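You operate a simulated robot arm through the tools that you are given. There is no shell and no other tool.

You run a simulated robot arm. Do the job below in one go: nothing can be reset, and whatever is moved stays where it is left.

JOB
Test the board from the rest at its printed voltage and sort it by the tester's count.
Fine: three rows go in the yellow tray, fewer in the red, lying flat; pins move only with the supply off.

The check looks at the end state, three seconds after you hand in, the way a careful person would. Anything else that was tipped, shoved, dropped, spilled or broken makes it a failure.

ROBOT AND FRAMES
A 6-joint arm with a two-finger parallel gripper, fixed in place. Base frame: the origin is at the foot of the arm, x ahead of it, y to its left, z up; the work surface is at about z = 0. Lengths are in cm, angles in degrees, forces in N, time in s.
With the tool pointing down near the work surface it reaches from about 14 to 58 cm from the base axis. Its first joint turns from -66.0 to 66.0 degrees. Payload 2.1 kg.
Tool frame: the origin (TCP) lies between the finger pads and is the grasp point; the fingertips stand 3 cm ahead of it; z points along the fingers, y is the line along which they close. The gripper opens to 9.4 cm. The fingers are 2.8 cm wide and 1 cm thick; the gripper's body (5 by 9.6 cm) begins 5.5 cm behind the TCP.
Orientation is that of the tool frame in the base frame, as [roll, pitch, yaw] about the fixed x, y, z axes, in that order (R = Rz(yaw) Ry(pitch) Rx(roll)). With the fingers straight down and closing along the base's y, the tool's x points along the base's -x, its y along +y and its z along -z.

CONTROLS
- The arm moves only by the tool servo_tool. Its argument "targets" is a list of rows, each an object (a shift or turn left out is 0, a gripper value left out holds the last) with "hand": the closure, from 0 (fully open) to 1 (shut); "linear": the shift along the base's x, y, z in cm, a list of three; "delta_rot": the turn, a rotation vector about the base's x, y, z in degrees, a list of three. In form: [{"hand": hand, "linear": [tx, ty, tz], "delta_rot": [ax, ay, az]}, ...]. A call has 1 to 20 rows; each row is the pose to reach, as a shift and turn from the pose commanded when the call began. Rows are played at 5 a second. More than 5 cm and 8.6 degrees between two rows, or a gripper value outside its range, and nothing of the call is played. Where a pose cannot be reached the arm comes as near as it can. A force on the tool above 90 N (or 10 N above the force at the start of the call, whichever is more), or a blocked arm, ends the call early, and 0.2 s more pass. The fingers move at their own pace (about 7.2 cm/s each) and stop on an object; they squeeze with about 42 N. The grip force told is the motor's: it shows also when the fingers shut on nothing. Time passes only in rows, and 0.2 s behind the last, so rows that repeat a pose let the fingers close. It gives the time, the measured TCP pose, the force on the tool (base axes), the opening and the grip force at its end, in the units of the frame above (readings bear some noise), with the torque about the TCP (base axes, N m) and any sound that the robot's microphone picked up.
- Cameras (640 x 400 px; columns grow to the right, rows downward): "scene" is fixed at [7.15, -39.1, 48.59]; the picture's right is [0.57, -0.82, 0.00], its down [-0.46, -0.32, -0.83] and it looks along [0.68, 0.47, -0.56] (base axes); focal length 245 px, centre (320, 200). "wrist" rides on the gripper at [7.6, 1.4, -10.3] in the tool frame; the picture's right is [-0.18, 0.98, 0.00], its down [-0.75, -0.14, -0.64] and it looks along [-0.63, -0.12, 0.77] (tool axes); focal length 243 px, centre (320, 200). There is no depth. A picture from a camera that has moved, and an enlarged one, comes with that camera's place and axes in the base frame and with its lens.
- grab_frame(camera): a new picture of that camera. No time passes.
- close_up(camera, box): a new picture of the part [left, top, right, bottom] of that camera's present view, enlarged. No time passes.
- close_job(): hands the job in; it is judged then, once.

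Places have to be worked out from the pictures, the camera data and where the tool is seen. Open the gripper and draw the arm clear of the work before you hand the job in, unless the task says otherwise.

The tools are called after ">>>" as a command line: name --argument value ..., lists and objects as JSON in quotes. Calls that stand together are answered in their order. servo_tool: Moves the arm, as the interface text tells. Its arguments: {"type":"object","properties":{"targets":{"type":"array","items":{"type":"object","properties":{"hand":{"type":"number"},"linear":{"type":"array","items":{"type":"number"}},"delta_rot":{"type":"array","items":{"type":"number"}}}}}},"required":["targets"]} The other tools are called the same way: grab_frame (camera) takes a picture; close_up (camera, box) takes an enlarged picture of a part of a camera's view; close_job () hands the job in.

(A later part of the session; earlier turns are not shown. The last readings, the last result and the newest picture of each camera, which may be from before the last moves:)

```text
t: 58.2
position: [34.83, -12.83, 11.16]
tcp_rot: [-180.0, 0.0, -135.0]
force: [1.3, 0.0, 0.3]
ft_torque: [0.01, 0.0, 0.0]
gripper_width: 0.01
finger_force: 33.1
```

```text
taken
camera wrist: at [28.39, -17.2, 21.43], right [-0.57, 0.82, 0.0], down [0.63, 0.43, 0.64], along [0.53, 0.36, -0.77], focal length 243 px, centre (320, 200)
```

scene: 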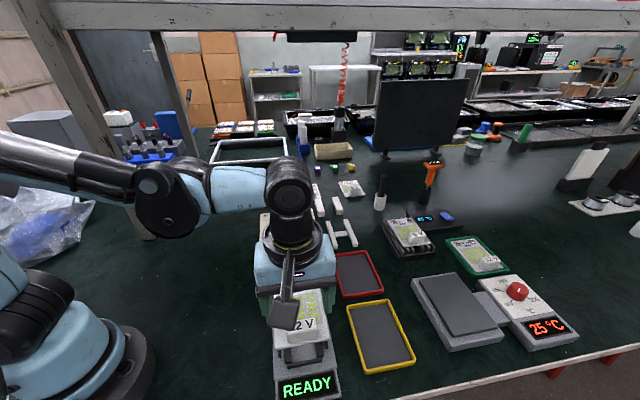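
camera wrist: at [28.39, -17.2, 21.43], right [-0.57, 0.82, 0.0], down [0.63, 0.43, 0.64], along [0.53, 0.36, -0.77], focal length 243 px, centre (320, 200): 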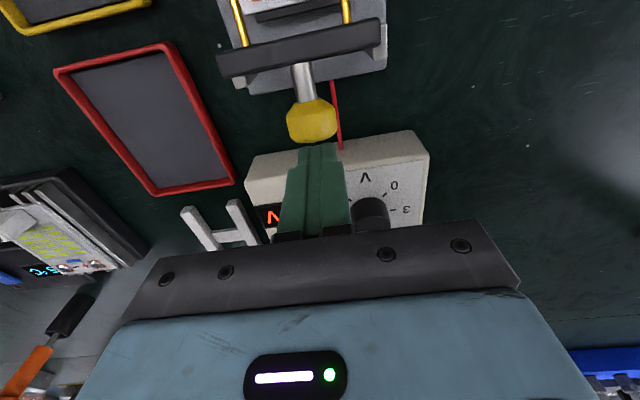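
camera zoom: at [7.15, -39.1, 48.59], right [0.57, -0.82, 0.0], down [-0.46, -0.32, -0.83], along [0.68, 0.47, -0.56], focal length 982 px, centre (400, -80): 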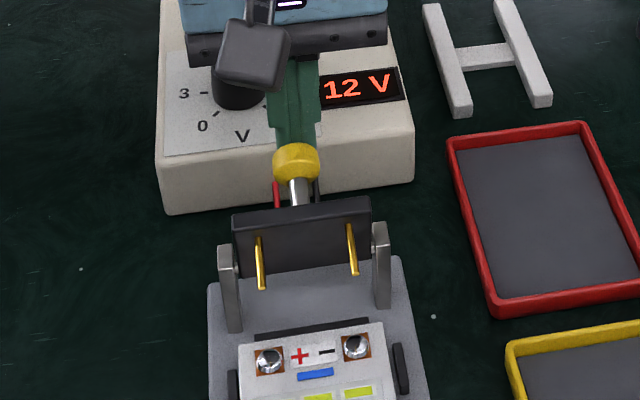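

The closed fingers sit directly behind the ball. I'll push it slowly toward the nest, about 4 cm first, and check.

>>> servo_tool --targets '[{"hand": 1, "linear": [-0.35, -0.35, 0]}, {"hand": 1, "linear": [-0.7, -0.7, 0]}, {"hand": 1, "linear": [-1.05, -1.05, 0]}, {"hand": 1, "linear": [-1.4, -1.4, 0]}, {"hand": 1, "linear": [-1.75, -1.75, 0]}, {"hand": 1, "linear": [-2.1, -2.1, 0]}, {"hand": 1, "linear": [-2.45, -2.45, 0]}, {"hand": 1, "linear": [-2.8, -2.8, 0]}, {"hand": 1, "linear": [-2.8, -2.8, 0]}]'

>>> grab_frame --camera "wrist"

>>> close_up --camera "scene" --box '[250, 220, 350, 320]'

```text
t: 60.2
position: [31.88, -15.64, 11.39]
tcp_rot: [180.0, 0.2, -135.0]
force: [-0.5, -0.1, -0.5]
ft_torque: [0.04, -0.01, -0.01]
gripper_width: 0.0
finger_force: 33.0
```

```text
taken
camera wrist: at [25.55, -20.0, 21.62], right [-0.57, 0.82, 0.0], down [0.63, 0.43, 0.64], along [0.53, 0.36, -0.77], focal length 243 px, centre (320, 200)
```

wrist: 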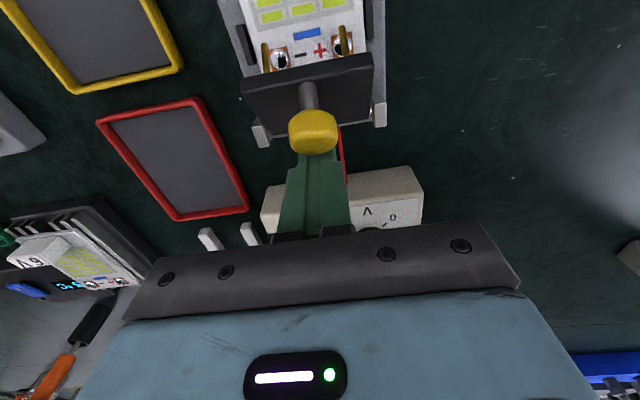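

```text
4.00 times, centred on (300, 270) of scene
camera zoom: at [7.15, -39.1, 48.59], right [0.57, -0.82, 0.0], down [-0.46, -0.32, -0.83], along [0.68, 0.47, -0.56], focal length 982 px, centre (400, -80)
```

zoom: 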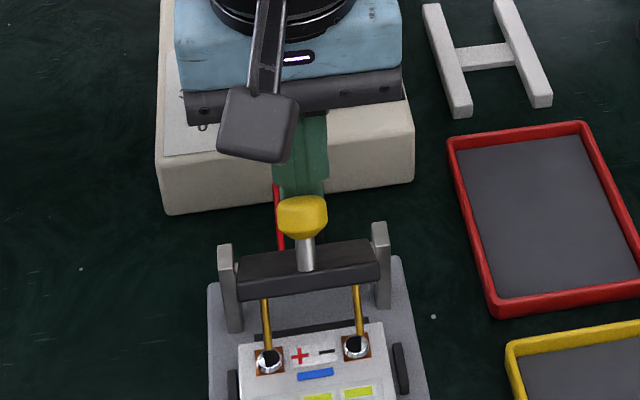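

The head is rotating freely with the pins descending toward the pads, at negligible force. I'll continue pushing.

>>> servo_tool --targets '[{"hand": 1, "linear": [-0.3, -0.3, 0]}, {"hand": 1, "linear": [-0.6, -0.6, 0]}, {"hand": 1, "linear": [-0.9, -0.9, 0]}, {"hand": 1, "linear": [-1.2, -1.2, 0]}, {"hand": 1, "linear": [-1.5, -1.5, 0]}, {"hand": 1, "linear": [-1.5, -1.5, 0]}]'

>>> grab_frame --camera "wrist"

>>> close_up --camera "scene" --box '[250, 220, 350, 320]'

```text
t: 61.6
position: [30.42, -17.14, 11.45]
tcp_rot: [180.0, 0.1, -135.0]
force: [0.2, -0.8, 0.3]
ft_torque: [0.03, 0.03, -0.03]
gripper_width: 0.0
finger_force: 32.9
```

```text
taken
camera wrist: at [24.0, -21.44, 21.64], right [-0.57, 0.82, 0.0], down [0.63, 0.43, 0.64], along [0.53, 0.36, -0.77], focal length 243 px, centre (320, 200)
```

wrist: 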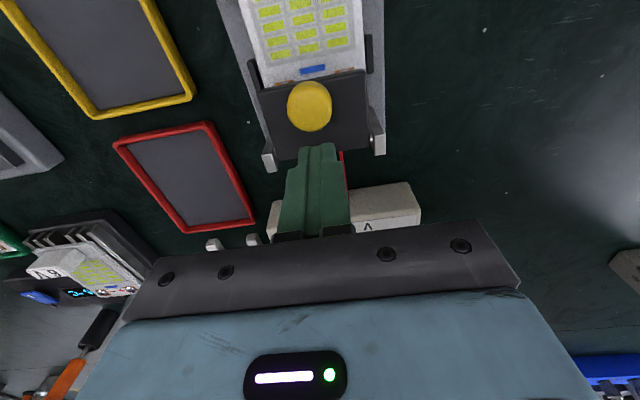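

```text
4.00 times, centred on (300, 270) of scene
camera zoom: at [7.15, -39.1, 48.59], right [0.57, -0.82, 0.0], down [-0.46, -0.32, -0.83], along [0.68, 0.47, -0.56], focal length 982 px, centre (400, -80)
```

zoom: 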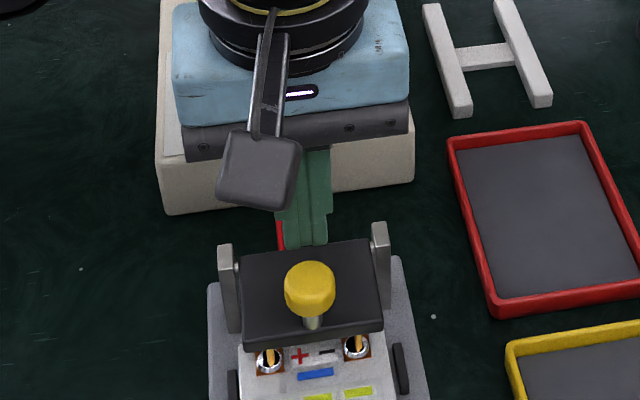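

The head has swung over centre on its own and the pins now stand on the pads. I'll lift the fingers straight up and inspect.

>>> servo_tool --targets '[{"hand": 1, "linear": [0.2, 0.2, 1]}, {"hand": 1, "linear": [0.2, 0.2, 4]}, {"hand": 1, "linear": [0.2, 0.2, 8]}, {"hand": 1, "linear": [0.2, 0.2, 12]}, {"hand": 1, "linear": [0.2, 0.2, 12]}]'

>>> close_up --camera "scene" --box '[260, 250, 350, 330]'

>>> close_up --camera "scene" --box '[255, 280, 355, 400]'

>>> grab_frame --camera "wrist"

```text
t: 62.8
position: [30.6, -17.02, 23.4]
tcp_rot: [180.0, 0.1, -135.0]
force: [-0.6, -0.2, -0.7]
ft_torque: [0.01, -0.01, 0.0]
gripper_width: 0.01
finger_force: 32.8
```

```text
5.00 times, centred on (305, 290) of scene
camera zoom: at [7.15, -39.1, 48.59], right [0.57, -0.82, 0.0], down [-0.46, -0.32, -0.83], along [0.68, 0.47, -0.56], focal length 1227 px, centre (395, -250)
```

zoom: 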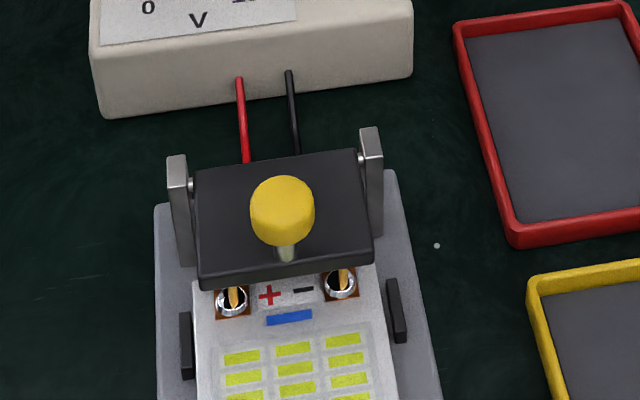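

```text
3.33 times, centred on (305, 340) of scene
camera zoom: at [7.15, -39.1, 48.59], right [0.57, -0.82, 0.0], down [-0.46, -0.32, -0.83], along [0.68, 0.47, -0.56], focal length 818 px, centre (370, -267)
```

zoom: 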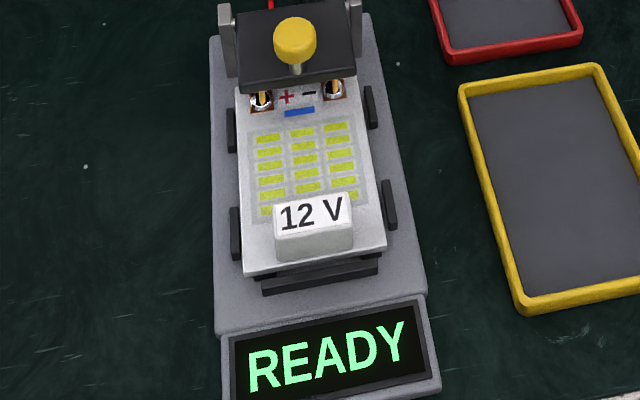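

```text
taken
camera wrist: at [24.23, -21.34, 33.62], right [-0.57, 0.82, 0.0], down [0.63, 0.43, 0.64], along [0.53, 0.36, -0.77], focal length 243 px, centre (320, 200)
```

wrist: 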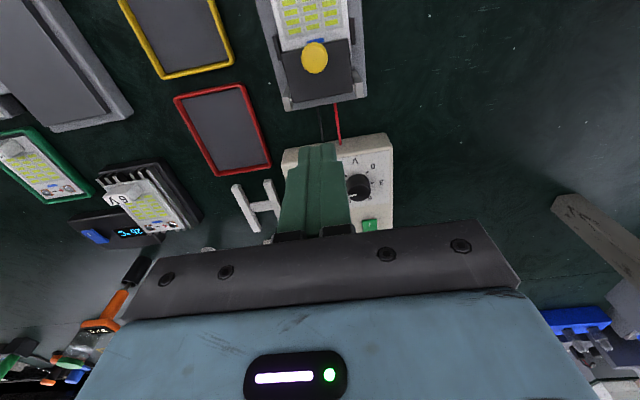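

Both pins sit centred on the pads and the tester still reads READY. Next is the supply's rocker, so I'll move over it for a top view.

>>> servo_tool --targets '[{"hand": 1, "linear": [2, 3, 0]}, {"hand": 1, "linear": [4, 6, 0]}, {"hand": 1, "linear": [6.2, 9.2, 0]}, {"hand": 1, "linear": [8.3, 12.4, -1]}, {"hand": 1, "linear": [10.4, 15.5, -2]}, {"hand": 1, "linear": [12.4, 18.5, -3]}, {"hand": 1, "linear": [12.4, 18.5, -3]}]'

>>> grab_frame --camera "wrist"

>>> close_up --camera "wrist" --box '[260, 60, 380, 150]'

```text
t: 64.4
position: [43.15, 1.88, 20.08]
tcp_rot: [-180.0, 0.1, -135.0]
force: [0.0, 0.6, 1.1]
ft_torque: [-0.03, 0.02, 0.04]
gripper_width: 0.0
finger_force: 32.9
```

```text
taken
camera wrist: at [36.82, -2.59, 30.34], right [-0.56, 0.83, 0.0], down [0.63, 0.43, 0.64], along [0.53, 0.36, -0.77], focal length 243 px, centre (320, 200)
```

wrist: 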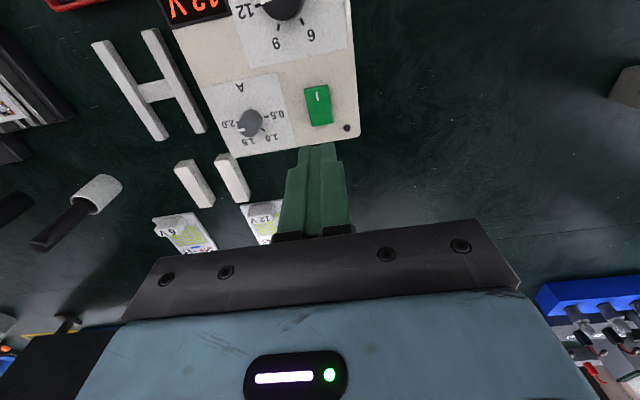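

```text
4.44 times, centred on (320, 105) of wrist
camera zoom: at [36.82, -2.59, 30.34], right [-0.56, 0.83, 0.0], down [0.63, 0.43, 0.64], along [0.53, 0.36, -0.77], focal length 1078 px, centre (320, 622)
```

zoom: 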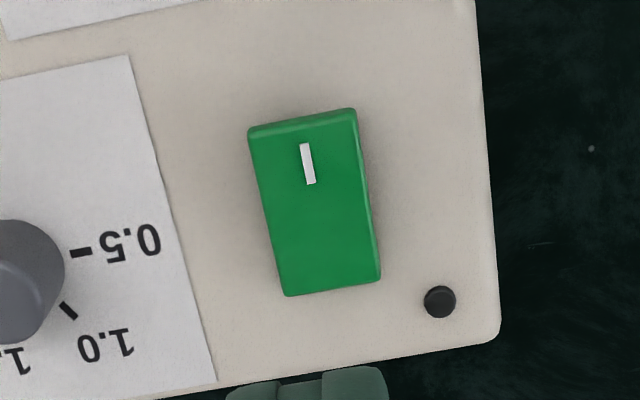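

The rocker is about 4.0 × 2.2 cm, centred near (43.7,2.1), with its raised "I" end toward the tester at about (42.3,0.7). I'll place the closed fingertips above that half only.

>>> servo_tool --targets '[{"hand": 1, "linear": [-0.67, -0.88, -3]}, {"hand": 1, "linear": [-0.67, -0.88, -6]}, {"hand": 1, "linear": [-0.67, -0.88, -8.5]}, {"hand": 1, "linear": [-0.67, -0.88, -10]}, {"hand": 1, "linear": [-0.67, -0.88, -10]}]'

>>> close_up --camera "scene" --box '[250, 195, 330, 255]'

>>> close_up --camera "wrist" --box '[240, 90, 400, 240]'

```text
t: 65.6
position: [42.39, 0.83, 10.31]
tcp_rot: [180.0, 0.1, -135.0]
force: [-0.5, -0.5, 0.7]
ft_torque: [-0.01, -0.03, -0.01]
gripper_width: 0.01
finger_force: 32.6
```

```text
6.67 times, centred on (290, 225) of scene
camera zoom: at [7.15, -39.1, 48.59], right [0.57, -0.82, 0.0], down [-0.46, -0.32, -0.83], along [0.68, 0.47, -0.56], focal length 1636 px, centre (520, 33)
```

zoom: 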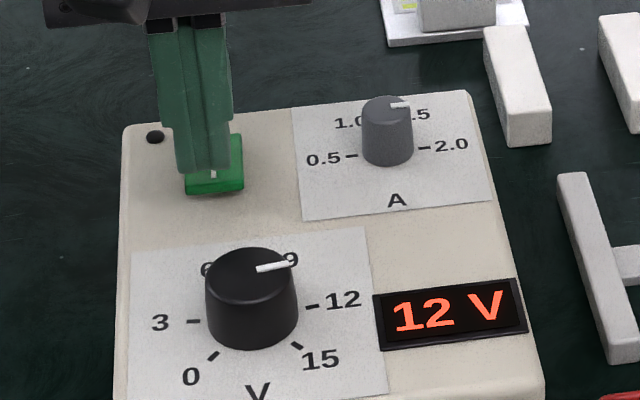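

```text
2.67 times, centred on (320, 165) of wrist
camera zoom: at [35.89, -3.49, 20.55], right [-0.57, 0.82, 0.0], down [0.63, 0.43, 0.64], along [0.53, 0.36, -0.77], focal length 647 px, centre (320, 293)
```

zoom: 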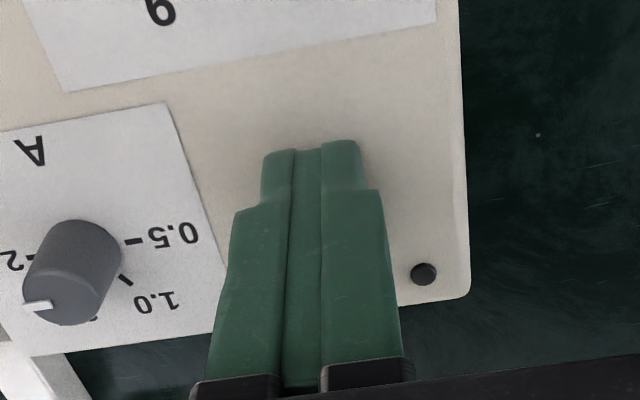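

The tips are above the "I" half. I'll lower gently in small steps and watch the force.

>>> servo_tool --targets '[{"hand": 1, "linear": [0.1, 0.05, -0.3]}, {"hand": 1, "linear": [0.1, 0.05, -0.6]}, {"hand": 1, "linear": [0.1, 0.05, -0.6]}]'

>>> close_up --camera "scene" --box '[250, 195, 330, 255]'

```text
t: 66.4
position: [42.51, 0.65, 9.79]
tcp_rot: [-179.9, 0.0, -135.1]
force: [0.4, 0.3, 0.2]
ft_torque: [0.01, -0.01, -0.04]
gripper_width: 0.0
finger_force: 33.0
```

```text
6.67 times, centred on (290, 225) of scene
camera zoom: at [7.15, -39.1, 48.59], right [0.57, -0.82, 0.0], down [-0.46, -0.32, -0.83], along [0.68, 0.47, -0.56], focal length 1636 px, centre (520, 33)
```

zoom: 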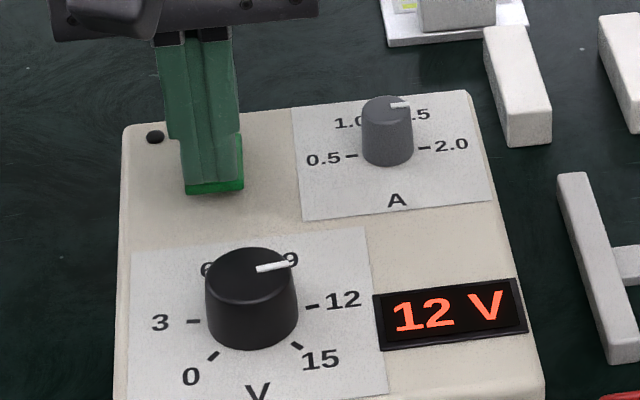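

There's no contact yet, so I'll continue down in small steps.

>>> servo_tool --targets '[{"hand": 1, "linear": [0, 0, -0.15]}, {"hand": 1, "linear": [0, 0, -0.3]}, {"hand": 1, "linear": [0, 0, -0.3]}]'

>>> close_up --camera "scene" --box '[250, 195, 330, 255]'

```text
t: 67.2
position: [42.46, 0.73, 9.4]
tcp_rot: [-180.0, 0.1, -135.1]
force: [0.6, -0.3, -0.4]
ft_torque: [-0.02, -0.01, 0.02]
gripper_width: 0.0
finger_force: 32.9
```

```text
6.67 times, centred on (290, 225) of scene
camera zoom: at [7.15, -39.1, 48.59], right [0.57, -0.82, 0.0], down [-0.46, -0.32, -0.83], along [0.68, 0.47, -0.56], focal length 1636 px, centre (520, 33)
```

zoom: 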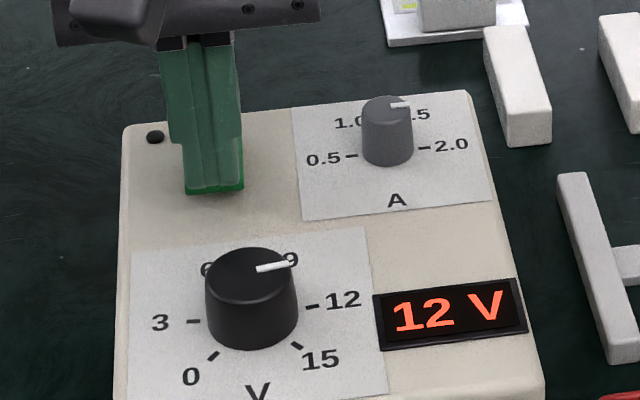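

The tips are almost at the rocker. I'll keep going in 1 mm steps.

>>> servo_tool --targets '[{"hand": 1, "linear": [0, 0, -0.1]}, {"hand": 1, "linear": [0, 0, -0.2]}, {"hand": 1, "linear": [0, 0, -0.2]}]'

>>> close_up --camera "scene" --box '[250, 195, 330, 255]'

```text
t: 68.0
position: [42.5, 0.7, 9.22]
tcp_rot: [-180.0, 0.1, -135.0]
force: [-0.7, 0.1, -0.1]
ft_torque: [-0.01, 0.01, -0.02]
gripper_width: 0.0
finger_force: 33.2
```

```text
6.67 times, centred on (290, 225) of scene
camera zoom: at [7.15, -39.1, 48.59], right [0.57, -0.82, 0.0], down [-0.46, -0.32, -0.83], along [0.68, 0.47, -0.56], focal length 1636 px, centre (520, 33)
```

zoom: 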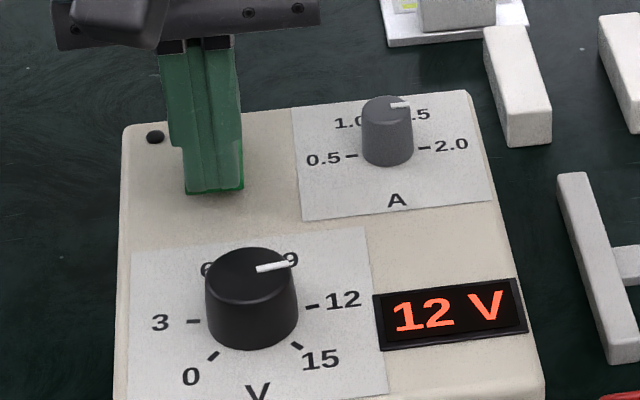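

Still nothing at tip z≈6.15. I'll continue with small steps.

>>> servo_tool --targets '[{"hand": 1, "linear": [0, 0, -0.1]}, {"hand": 1, "linear": [0, 0, -0.2]}, {"hand": 1, "linear": [0, 0, -0.2]}]'

>>> close_up --camera "scene" --box '[250, 195, 330, 255]'

>>> close_up --camera "scene" --box '[255, 280, 355, 400]'

```text
t: 68.8
position: [42.51, 0.64, 9.05]
tcp_rot: [-180.0, 0.2, -135.0]
force: [0.1, 0.2, -0.6]
ft_torque: [0.02, 0.0, 0.04]
gripper_width: 0.0
finger_force: 33.0
```

```text
6.67 times, centred on (290, 225) of scene
camera zoom: at [7.15, -39.1, 48.59], right [0.57, -0.82, 0.0], down [-0.46, -0.32, -0.83], along [0.68, 0.47, -0.56], focal length 1636 px, centre (520, 33)
```

zoom: 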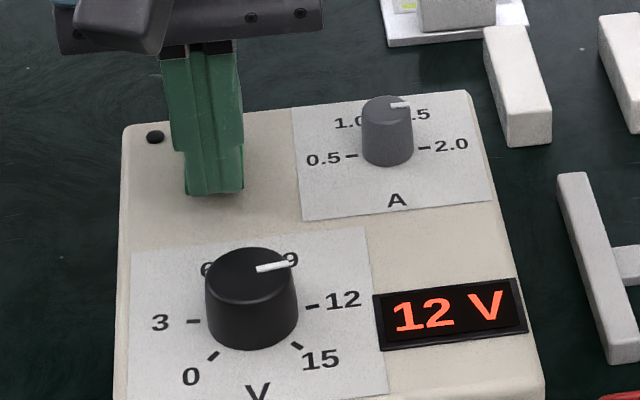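

```text
3.33 times, centred on (305, 340) of scene
camera zoom: at [7.15, -39.1, 48.59], right [0.57, -0.82, 0.0], down [-0.46, -0.32, -0.83], along [0.68, 0.47, -0.56], focal length 818 px, centre (370, -267)
```

zoom: 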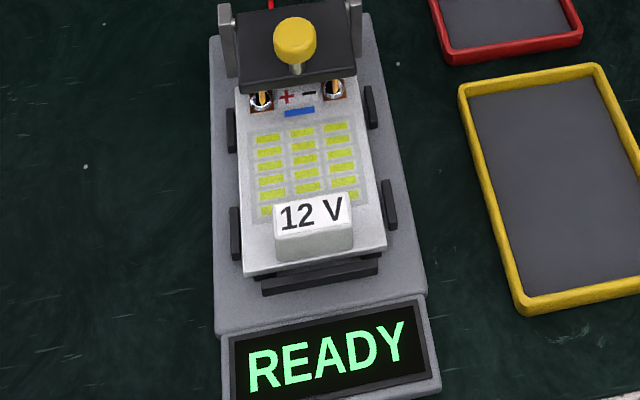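

Still no load and the tester is unchanged, so I'll keep lowering carefully.

>>> servo_tool --targets '[{"hand": 1, "linear": [0, 0, -0.1]}, {"hand": 1, "linear": [0, 0, -0.2]}, {"hand": 1, "linear": [0, 0, -0.2]}]'

>>> close_up --camera "scene" --box '[250, 195, 330, 255]'

```text
t: 69.6
position: [42.53, 0.63, 8.83]
tcp_rot: [-180.0, 0.1, -135.0]
force: [-0.8, -0.1, 0.4]
ft_torque: [0.02, 0.03, 0.04]
gripper_width: 0.0
finger_force: 33.3
```

```text
6.67 times, centred on (290, 225) of scene
camera zoom: at [7.15, -39.1, 48.59], right [0.57, -0.82, 0.0], down [-0.46, -0.32, -0.83], along [0.68, 0.47, -0.56], focal length 1636 px, centre (520, 33)
```

zoom: 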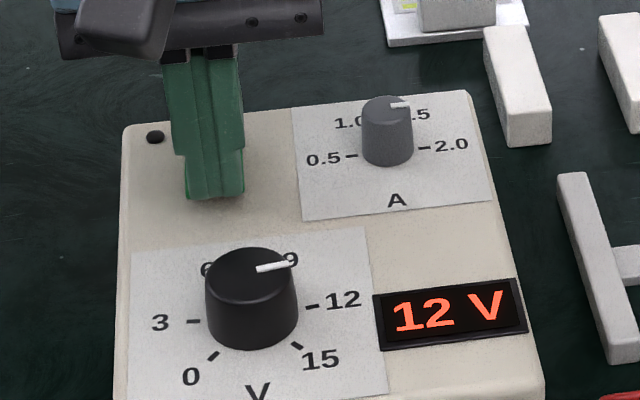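

Tip z≈5.8 with no contact. The rocker is lower than I estimated, so I'll continue.

>>> servo_tool --targets '[{"hand": 1, "linear": [0, 0, -0.1]}, {"hand": 1, "linear": [0, 0, -0.15]}, {"hand": 1, "linear": [0, 0, -0.15]}]'

>>> close_up --camera "scene" --box '[255, 195, 315, 245]'

>>> close_up --camera "wrist" --box '[260, 100, 400, 220]'

```text
t: 70.4
position: [42.5, 0.78, 8.75]
tcp_rot: [179.9, 0.0, -135.1]
force: [-3.8, -2.9, 30.4]
ft_torque: [0.2, -0.22, 0.21]
gripper_width: 0.04
finger_force: 33.5
```

```text
8.00 times, centred on (285, 220) of scene
camera zoom: at [7.14, -39.1, 48.6], right [0.57, -0.82, 0.0], down [-0.46, -0.32, -0.83], along [0.68, 0.47, -0.56], focal length 1964 px, centre (600, 40)
```

zoom: 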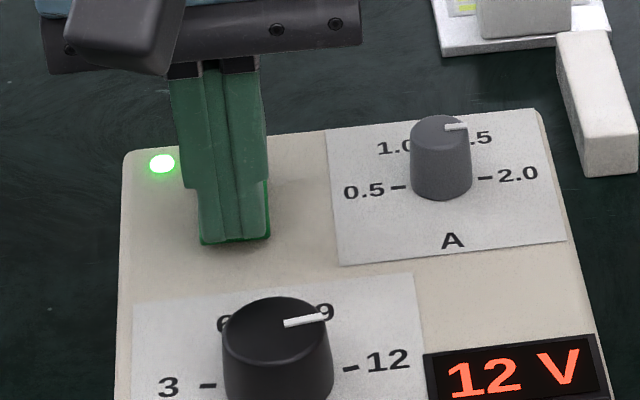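

```text
3.33 times, centred on (330, 160) of wrist
camera zoom: at [36.13, -3.61, 19.01], right [-0.57, 0.82, 0.0], down [0.63, 0.43, 0.64], along [0.53, 0.36, -0.77], focal length 809 px, centre (287, 333)
```

zoom: 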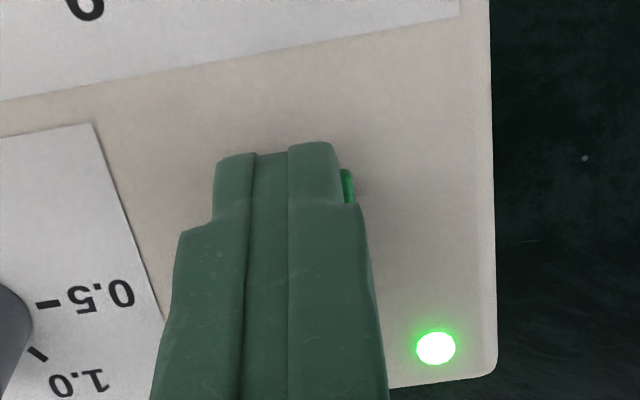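

The rocker flipped and the green lamp is lit, so the supply is on. I'll lift off the switch and read the tester.

>>> servo_tool --targets '[{"hand": 1, "linear": [0, 0, 0.5]}, {"hand": 1, "linear": [0, 0, 2.5]}, {"hand": 1, "linear": [0, 0, 5]}, {"hand": 1, "linear": [0, 0, 8]}, {"hand": 1, "linear": [0, 0, 8]}]'

>>> close_up --camera "scene" --box '[255, 280, 355, 400]'

>>> close_up --camera "scene" --box '[275, 295, 335, 350]'

>>> close_up --camera "scene" --box '[250, 195, 330, 255]'

```text
t: 71.6
position: [42.31, 0.67, 16.91]
tcp_rot: [180.0, 0.1, -135.0]
force: [-0.2, -0.2, -1.0]
ft_torque: [0.0, 0.0, 0.0]
gripper_width: 0.0
finger_force: 33.2
```

```text
3.33 times, centred on (305, 340) of scene
camera zoom: at [7.15, -39.1, 48.59], right [0.57, -0.82, 0.0], down [-0.46, -0.32, -0.83], along [0.68, 0.47, -0.56], focal length 818 px, centre (370, -267)
```

zoom: 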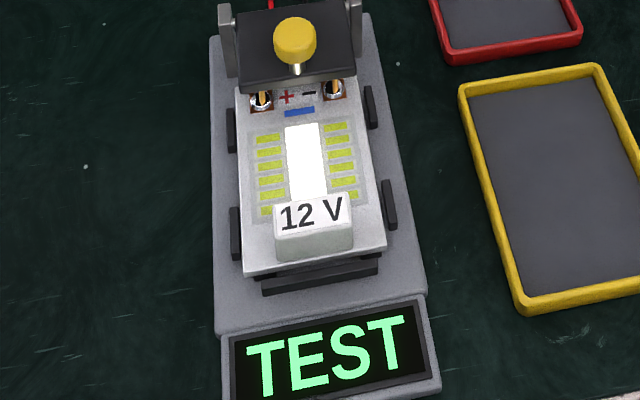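

```text
7.27 times, centred on (305, 322) of scene
camera zoom: at [7.15, -39.1, 48.59], right [0.57, -0.82, 0.0], down [-0.46, -0.32, -0.83], along [0.68, 0.47, -0.56], focal length 1785 px, centre (429, -691)
```

zoom: 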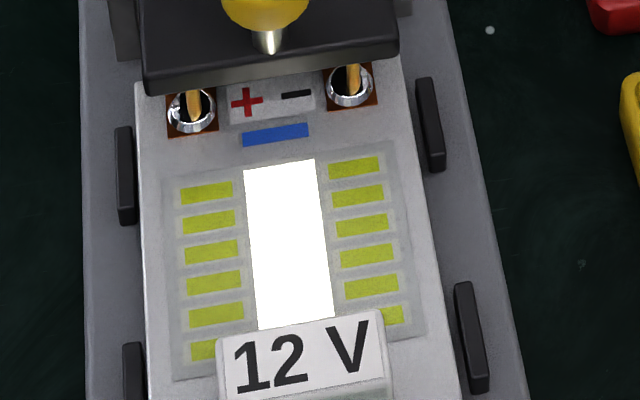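

```text
6.67 times, centred on (290, 225) of scene
camera zoom: at [7.15, -39.1, 48.59], right [0.57, -0.82, 0.0], down [-0.46, -0.32, -0.83], along [0.68, 0.47, -0.56], focal length 1636 px, centre (520, 33)
```

zoom: 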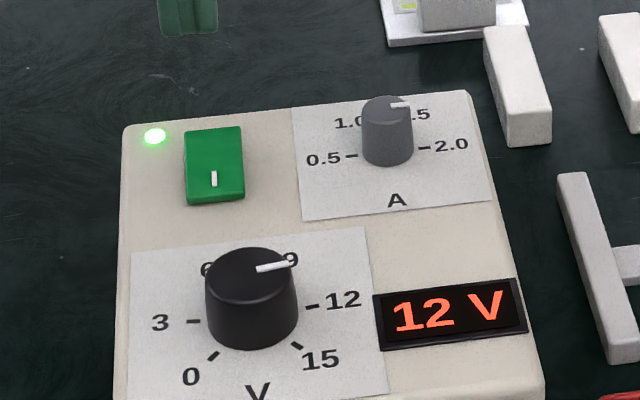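

The tester shows TEST, with only the middle row lit so far. I'll wait and watch for the count.

>>> servo_tool --targets '[{"hand": 1}, {"hand": 1}, {"hand": 1}, {"hand": 1}, {"hand": 1}, {"hand": 1}, {"hand": 1}, {"hand": 1}, {"hand": 1}, {"hand": 1}]'

>>> close_up --camera "scene" --box '[255, 280, 355, 400]'

```text
t: 73.8
position: [42.41, 0.7, 16.93]
tcp_rot: [-179.9, 0.2, -135.0]
force: [-0.3, 0.5, 1.2]
ft_torque: [0.01, -0.02, 0.0]
gripper_width: 0.0
finger_force: 32.9
```

```text
3.33 times, centred on (305, 340) of scene
camera zoom: at [7.15, -39.1, 48.59], right [0.57, -0.82, 0.0], down [-0.46, -0.32, -0.83], along [0.68, 0.47, -0.56], focal length 818 px, centre (370, -267)
```

zoom: 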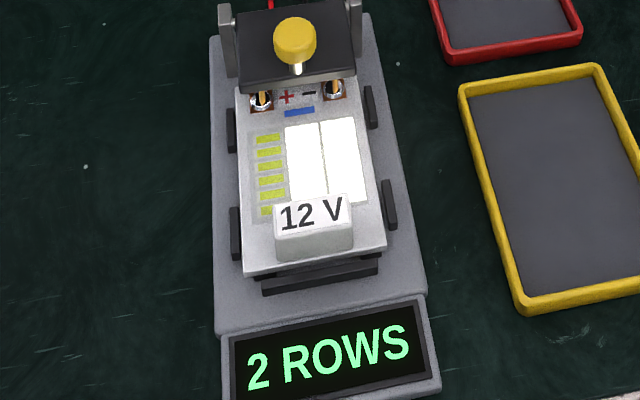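

It reads 2 ROWS, with two rows lit. I'll wait a few more seconds to be sure the count is final and steady.

>>> servo_tool --targets '[{"hand": 1}, {"hand": 1}, {"hand": 1}, {"hand": 1}, {"hand": 1}, {"hand": 1}, {"hand": 1}, {"hand": 1}, {"hand": 1}, {"hand": 1}, {"hand": 1}, {"hand": 1}, {"hand": 1}, {"hand": 1}, {"hand": 1}]'

>>> close_up --camera "scene" --box '[255, 280, 355, 400]'

>>> close_up --camera "scene" --box '[250, 195, 330, 255]'

```text
t: 77.0
position: [42.33, 0.74, 16.8]
tcp_rot: [-180.0, 0.0, -135.0]
force: [0.5, -0.6, -0.3]
ft_torque: [-0.03, -0.02, -0.01]
gripper_width: 0.01
finger_force: 32.5
```

```text
3.33 times, centred on (305, 340) of scene
camera zoom: at [7.15, -39.1, 48.59], right [0.57, -0.82, 0.0], down [-0.46, -0.32, -0.83], along [0.68, 0.47, -0.56], focal length 818 px, centre (370, -267)
```

zoom: 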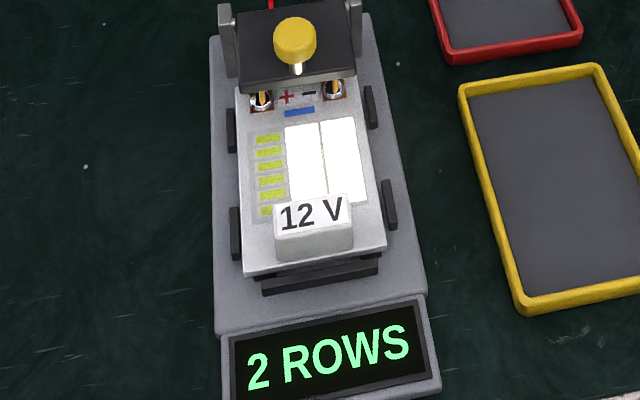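

```text
6.67 times, centred on (290, 225) of scene
camera zoom: at [7.15, -39.1, 48.59], right [0.57, -0.82, 0.0], down [-0.46, -0.32, -0.83], along [0.68, 0.47, -0.56], focal length 1636 px, centre (520, 33)
```

zoom: 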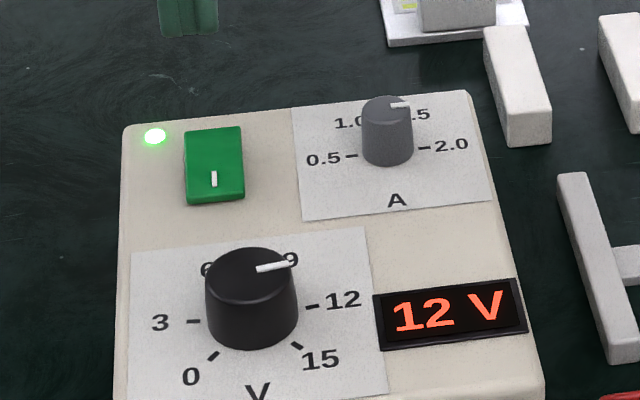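

The count is steady at 2 ROWS, so the board goes in the red tray. First I'll switch the supply off by pressing the rocker's far half, which now stands high near (44.8,3.4).

>>> servo_tool --targets '[{"hand": 1, "linear": [1.2, 1.3, 0]}, {"hand": 1, "linear": [2.48, 2.62, 0]}, {"hand": 1, "linear": [2.48, 2.62, -3]}, {"hand": 1, "linear": [2.48, 2.62, -5.5]}, {"hand": 1, "linear": [2.48, 2.62, -7.3]}, {"hand": 1, "linear": [2.48, 2.62, -7.3]}]'

>>> close_up --camera "scene" --box '[250, 190, 330, 250]'

>>> close_up --camera "wrist" --box '[240, 70, 400, 220]'

```text
t: 78.4
position: [44.97, 3.45, 9.4]
tcp_rot: [-180.0, 0.1, -135.0]
force: [0.2, -0.2, -0.1]
ft_torque: [0.01, 0.04, 0.02]
gripper_width: 0.0
finger_force: 33.0
```

```text
6.67 times, centred on (290, 220) of scene
camera zoom: at [7.15, -39.1, 48.59], right [0.57, -0.82, 0.0], down [-0.46, -0.32, -0.83], along [0.68, 0.47, -0.56], focal length 1636 px, centre (520, 67)
```

zoom: 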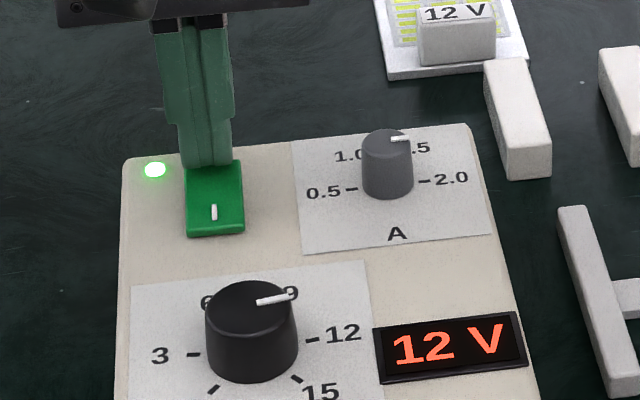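

```text
2.67 times, centred on (320, 145) of wrist
camera zoom: at [38.58, -0.93, 19.63], right [-0.57, 0.82, 0.0], down [0.63, 0.43, 0.64], along [0.53, 0.36, -0.77], focal length 647 px, centre (320, 347)
```

zoom: 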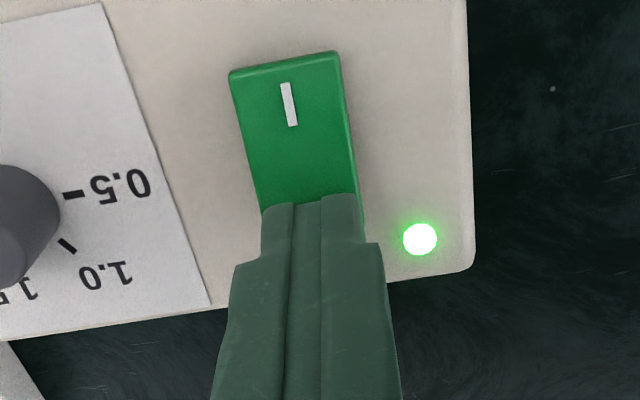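

The tips are over the far half only. I'll lower in small steps until it flips.

>>> servo_tool --targets '[{"hand": 1, "linear": [0, 0, -0.15]}, {"hand": 1, "linear": [0, 0, -0.3]}, {"hand": 1, "linear": [0, 0, -0.3]}]'

>>> servo_tool --targets '[{"hand": 1, "linear": [0, 0, -0.1]}, {"hand": 1, "linear": [0, 0, -0.2]}, {"hand": 1, "linear": [0, 0, -0.2]}]'

>>> close_up --camera "scene" --box '[250, 190, 330, 250]'

```text
t: 79.2
position: [45.21, 3.38, 9.25]
tcp_rot: [179.9, 0.2, -134.9]
force: [0.6, 0.9, -0.4]
ft_torque: [0.0, 0.03, -0.03]
gripper_width: 0.01
finger_force: 33.3
```

```text
t: 80.0
position: [44.99, 3.33, 8.94]
tcp_rot: [-179.9, 0.1, -135.0]
force: [0.1, 0.5, 0.7]
ft_torque: [0.02, -0.03, -0.01]
gripper_width: 0.0
finger_force: 32.6
```

```text
6.67 times, centred on (290, 220) of scene
camera zoom: at [7.15, -39.1, 48.59], right [0.57, -0.82, 0.0], down [-0.46, -0.32, -0.83], along [0.68, 0.47, -0.56], focal length 1636 px, centre (520, 67)
```

zoom: 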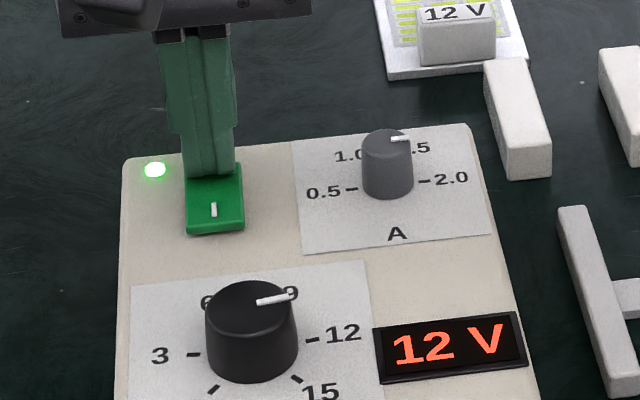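

The fingertip has just reached the rocker. I'll press a little further in 1–1.5 mm steps.

>>> servo_tool --targets '[{"hand": 1, "linear": [0, 0, -0.08]}, {"hand": 1, "linear": [0, 0, -0.15]}, {"hand": 1, "linear": [0, 0, -0.15]}]'

>>> close_up --camera "scene" --box '[250, 190, 330, 250]'

```text
t: 80.8
position: [45.01, 3.33, 8.83]
tcp_rot: [180.0, 0.1, -135.0]
force: [-0.4, 4.7, 35.2]
ft_torque: [-0.3, 0.29, -0.23]
gripper_width: 0.0
finger_force: 33.3
```

```text
6.67 times, centred on (290, 220) of scene
camera zoom: at [7.14, -39.1, 48.6], right [0.57, -0.82, 0.0], down [-0.46, -0.32, -0.83], along [0.68, 0.47, -0.56], focal length 1636 px, centre (520, 67)
```

zoom: 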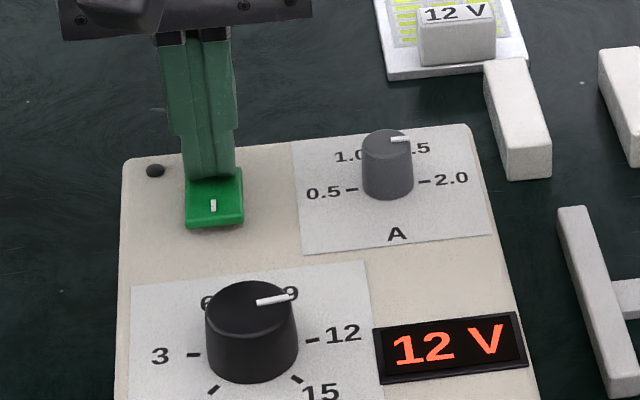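

The lamp is out, so the supply is off. I'll lift off and verify at the tester.

>>> servo_tool --targets '[{"hand": 1, "linear": [0, 0, 0.5]}, {"hand": 1, "linear": [0, 0, 3]}, {"hand": 1, "linear": [0, 0, 6]}, {"hand": 1, "linear": [0, 0, 10]}, {"hand": 1, "linear": [0, 0, 13.5]}, {"hand": 1, "linear": [0, 0, 13.5]}]'

>>> close_up --camera "scene" --box '[250, 195, 330, 255]'

>>> close_up --camera "scene" --box '[255, 260, 355, 400]'

```text
t: 82.2
position: [44.97, 3.09, 21.83]
tcp_rot: [-180.0, 0.1, -135.0]
force: [0.5, 0.3, 0.1]
ft_torque: [0.01, -0.04, 0.01]
gripper_width: 0.01
finger_force: 33.1
```

```text
6.67 times, centred on (290, 225) of scene
camera zoom: at [7.15, -39.1, 48.59], right [0.57, -0.82, 0.0], down [-0.46, -0.32, -0.83], along [0.68, 0.47, -0.56], focal length 1636 px, centre (520, 33)
```

zoom: 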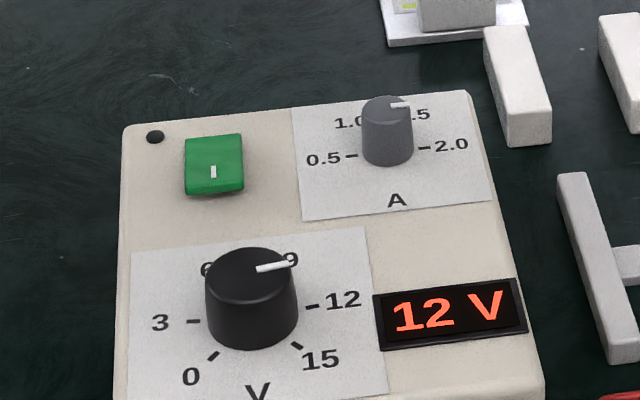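

```text
2.86 times, centred on (305, 330) of scene
camera zoom: at [7.15, -39.1, 48.59], right [0.57, -0.82, 0.0], down [-0.46, -0.32, -0.83], along [0.68, 0.47, -0.56], focal length 701 px, centre (363, -171)
```

zoom: 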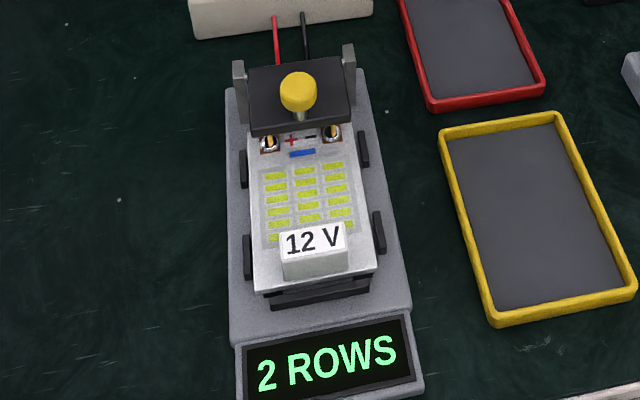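

The supply is off and the display holds 2 ROWS. To raise the pins I'll straddle the ball with the fingers along the tester axis, so I'll turn the tool -90° while moving over the ball.

>>> servo_tool --targets '[{"hand": 0.6, "linear": [-1.45, -1.9, 0], "delta_rot": [0, 0, -7.5]}, {"hand": 0.6, "linear": [-2.9, -3.8, 0], "delta_rot": [0, 0, -15]}, {"hand": 0.6, "linear": [-4.35, -5.75, 0], "delta_rot": [0, 0, -22.5]}, {"hand": 0.6, "linear": [-5.8, -7.65, 0], "delta_rot": [0, 0, -30]}, {"hand": 0.6, "linear": [-7.3, -9.6, 0], "delta_rot": [0, 0, -37.5]}, {"hand": 0.6, "linear": [-8.75, -11.5, 0], "delta_rot": [0, 0, -45]}, {"hand": 0.6, "linear": [-10.2, -13.4, 0], "delta_rot": [0, 0, -52.5]}, {"hand": 0.6, "linear": [-11.65, -15.3, 0], "delta_rot": [0, 0, -60]}, {"hand": 0.6, "linear": [-13.1, -17.2, 0], "delta_rot": [0, 0, -67.5]}, {"hand": 0.6, "linear": [-14.6, -19.2, 0], "delta_rot": [0, 0, -75]}, {"hand": 0.6, "linear": [-16, -21.1, 0], "delta_rot": [0, 0, -82.5]}, {"hand": 0.6, "linear": [-17.5, -23, 0], "delta_rot": [0, 0, -90]}, {"hand": 0.6, "linear": [-17.5, -23, 0], "delta_rot": [0, 0, -90]}]'

>>> grab_frame --camera "wrist"

>>> close_up --camera "wrist" --box '[230, 40, 410, 160]'

```text
t: 85.0
position: [27.51, -19.54, 22.35]
tcp_rot: [180.0, 0.1, 134.9]
force: [-0.5, 0.1, 0.4]
ft_torque: [0.04, -0.03, 0.01]
gripper_width: 3.77
finger_force: 0.1
```

```text
taken
camera wrist: at [23.19, -13.07, 32.58], right [0.83, 0.56, 0.0], down [0.43, -0.63, 0.64], along [0.36, -0.53, -0.77], focal length 243 px, centre (320, 200)
```

wrist: 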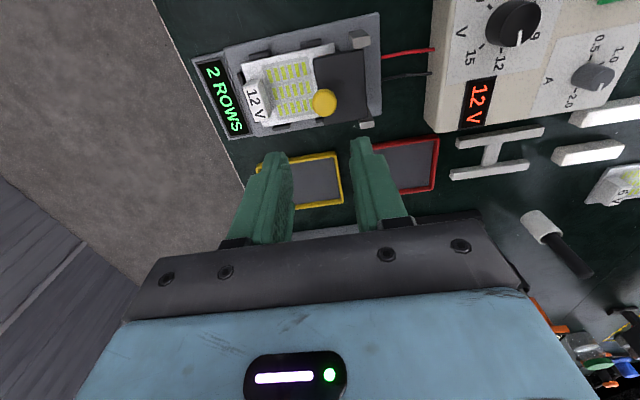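

```text
3.33 times, centred on (320, 100) of wrist
camera zoom: at [23.19, -13.07, 32.58], right [0.83, 0.56, 0.0], down [0.43, -0.63, 0.64], along [0.36, -0.53, -0.77], focal length 809 px, centre (320, 533)
```

zoom: 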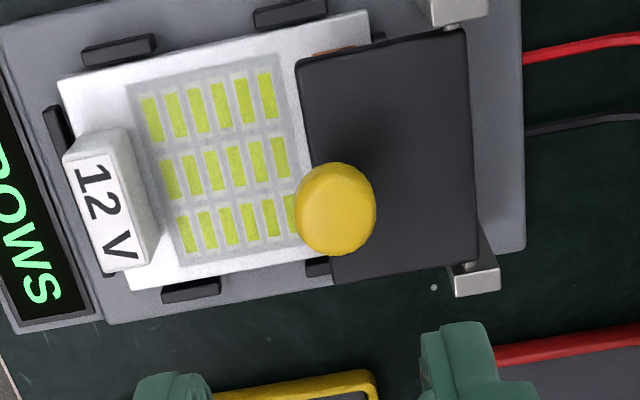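

The ball now sits at about (27.95,-19.25,8.5), with the hinge at s≈9.9. I'll lower the open fingers so one is on each side of the ball along the axis, tips just below the ball's middle.

>>> servo_tool --targets '[{"hand": 0.6, "linear": [0.38, 0.18, -3]}, {"hand": 0.6, "linear": [0.38, 0.18, -6]}, {"hand": 0.6, "linear": [0.38, 0.18, -8.5]}, {"hand": 0.6, "linear": [0.38, 0.18, -9.8]}, {"hand": 0.6, "linear": [0.38, 0.18, -9.8]}]'

>>> grab_frame --camera "wrist"

>>> close_up --camera "wrist" --box '[220, 80, 400, 220]'

>>> close_up --camera "scene" --box '[260, 240, 350, 320]'

```text
t: 86.2
position: [27.89, -19.39, 12.42]
tcp_rot: [179.9, 0.1, 135.0]
force: [0.1, -0.6, 0.7]
ft_torque: [-0.01, -0.02, 0.03]
gripper_width: 3.75
finger_force: 0.1
```

```text
taken
camera wrist: at [23.54, -12.85, 22.58], right [0.82, 0.57, 0.0], down [0.43, -0.63, 0.64], along [0.36, -0.53, -0.77], focal length 243 px, centre (320, 200)
```

wrist: 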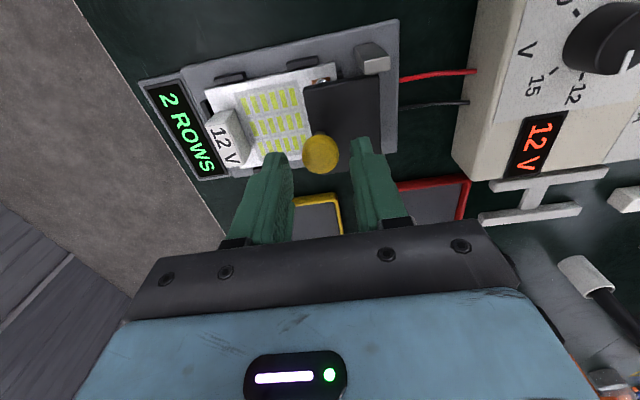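

```text
2.86 times, centred on (310, 150) of wrist
camera zoom: at [23.54, -12.85, 22.58], right [0.82, 0.57, 0.0], down [0.43, -0.63, 0.64], along [0.36, -0.53, -0.77], focal length 693 px, centre (349, 343)
```

zoom: 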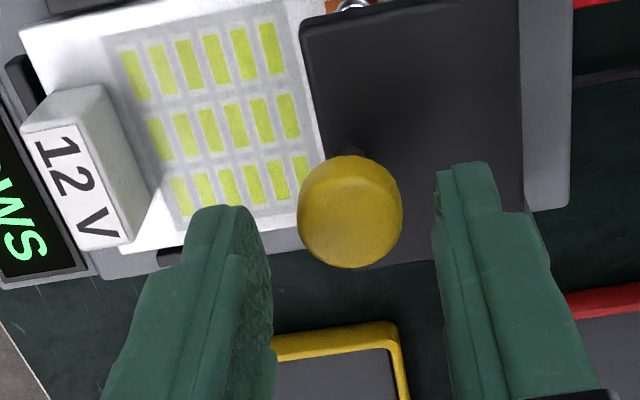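

```text
5.00 times, centred on (305, 280) of scene
camera zoom: at [7.15, -39.1, 48.59], right [0.57, -0.82, 0.0], down [-0.46, -0.32, -0.83], along [0.68, 0.47, -0.56], focal length 1227 px, centre (395, -200)
```

zoom: 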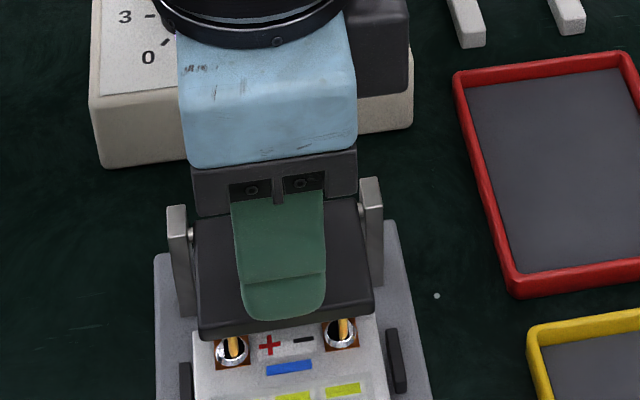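

The fingers straddle the ball cleanly. I'll lower to put the tips just below its middle, then push back and up along its arc for the first 20°.

>>> servo_tool --targets '[{"hand": 0.6, "linear": [0, 0, -0.6]}, {"hand": 0.6, "linear": [0, 0, -1.1]}, {"hand": 0.6, "linear": [0.28, 0.28, -1.1]}, {"hand": 0.6, "linear": [0.48, 0.48, -1.1]}, {"hand": 0.6, "linear": [0.64, 0.64, -0.78]}, {"hand": 0.6, "linear": [0.81, 0.81, -0.48]}, {"hand": 0.6, "linear": [1.01, 1.01, -0.2]}, {"hand": 0.6, "linear": [1.22, 1.22, 0.05]}, {"hand": 0.6, "linear": [1.22, 1.22, 0.05]}]'

>>> close_up --camera "wrist" --box '[220, 60, 420, 220]'

>>> close_up --camera "scene" --box '[260, 240, 350, 320]'

```text
t: 88.2
position: [29.0, -18.29, 12.51]
tcp_rot: [179.9, 0.0, 135.0]
force: [-5.3, -4.2, 5.6]
ft_torque: [-0.16, 0.27, -0.02]
gripper_width: 4.17
finger_force: 4.0
```

```text
2.50 times, centred on (320, 140) of wrist
camera zoom: at [24.66, -11.79, 22.76], right [0.83, 0.56, 0.0], down [0.43, -0.63, 0.64], along [0.36, -0.53, -0.77], focal length 606 px, centre (320, 350)
```

zoom: 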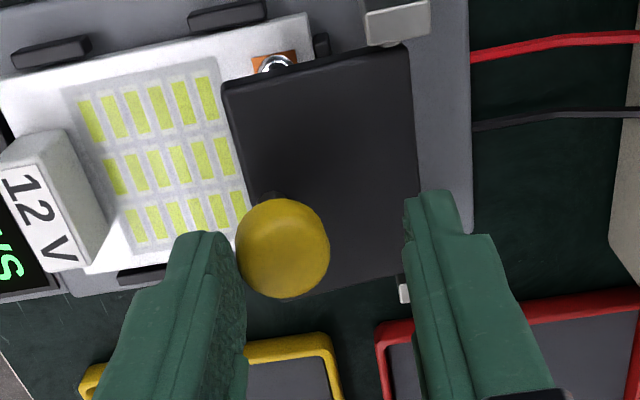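

```text
5.00 times, centred on (305, 280) of scene
camera zoom: at [7.15, -39.1, 48.59], right [0.57, -0.82, 0.0], down [-0.46, -0.32, -0.83], along [0.68, 0.47, -0.56], focal length 1227 px, centre (395, -200)
```

zoom: 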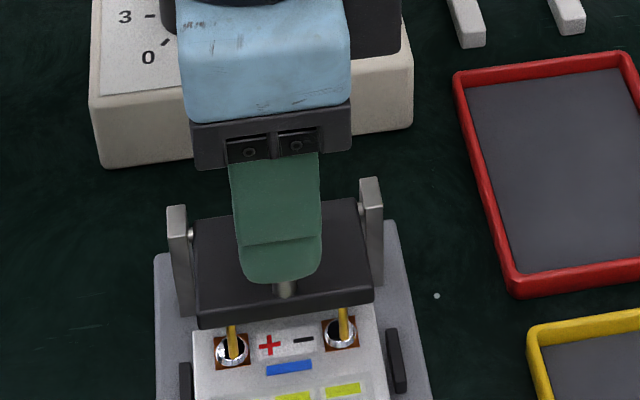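

The lever is rising (about 11°) with around 7 N resistance, but the finger flexes and the tip is now riding slightly above the ball's middle. I'll lower a little and continue along the arc allowing for that lag.

>>> servo_tool --targets '[{"hand": 0.62, "linear": [0, 0, -0.3]}, {"hand": 0.62, "linear": [0.05, 0.05, -0.5]}, {"hand": 0.62, "linear": [0.2, 0.2, -0.35]}, {"hand": 0.62, "linear": [0.4, 0.4, -0.15]}, {"hand": 0.62, "linear": [0.6, 0.6, 0.05]}, {"hand": 0.62, "linear": [0.8, 0.8, 0.2]}, {"hand": 0.62, "linear": [0.8, 0.8, 0.2]}]'

>>> close_up --camera "wrist" --box '[220, 60, 420, 220]'

>>> close_up --camera "scene" --box '[260, 240, 350, 320]'

```text
t: 89.8
position: [29.6, -17.57, 12.61]
tcp_rot: [-179.6, 0.3, 135.0]
force: [-20.4, -17.1, 26.4]
ft_torque: [-1.0, 1.14, -0.07]
gripper_width: 5.1
finger_force: 14.0
```

```text
2.50 times, centred on (320, 140) of wrist
camera zoom: at [25.34, -11.14, 22.88], right [0.83, 0.56, -0.01], down [0.44, -0.63, 0.65], along [0.36, -0.54, -0.76], focal length 606 px, centre (320, 350)
```

zoom: 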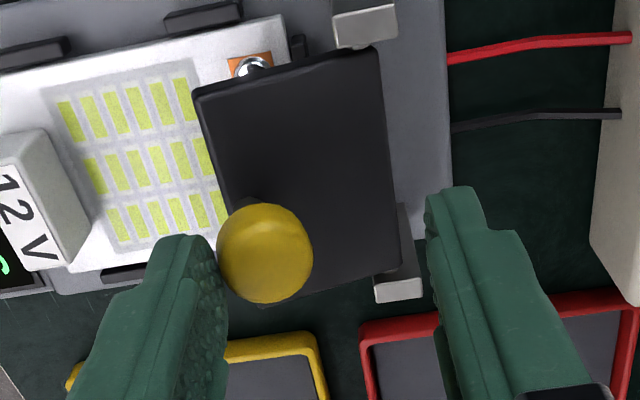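

```text
5.00 times, centred on (305, 280) of scene
camera zoom: at [7.14, -39.1, 48.6], right [0.57, -0.82, 0.0], down [-0.46, -0.32, -0.83], along [0.68, 0.47, -0.56], focal length 1227 px, centre (395, -200)
```

zoom: 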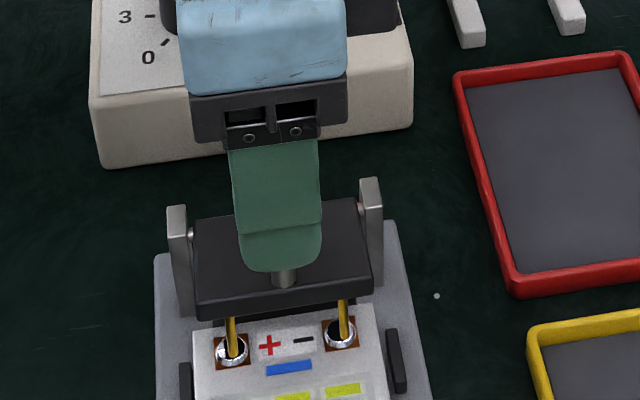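

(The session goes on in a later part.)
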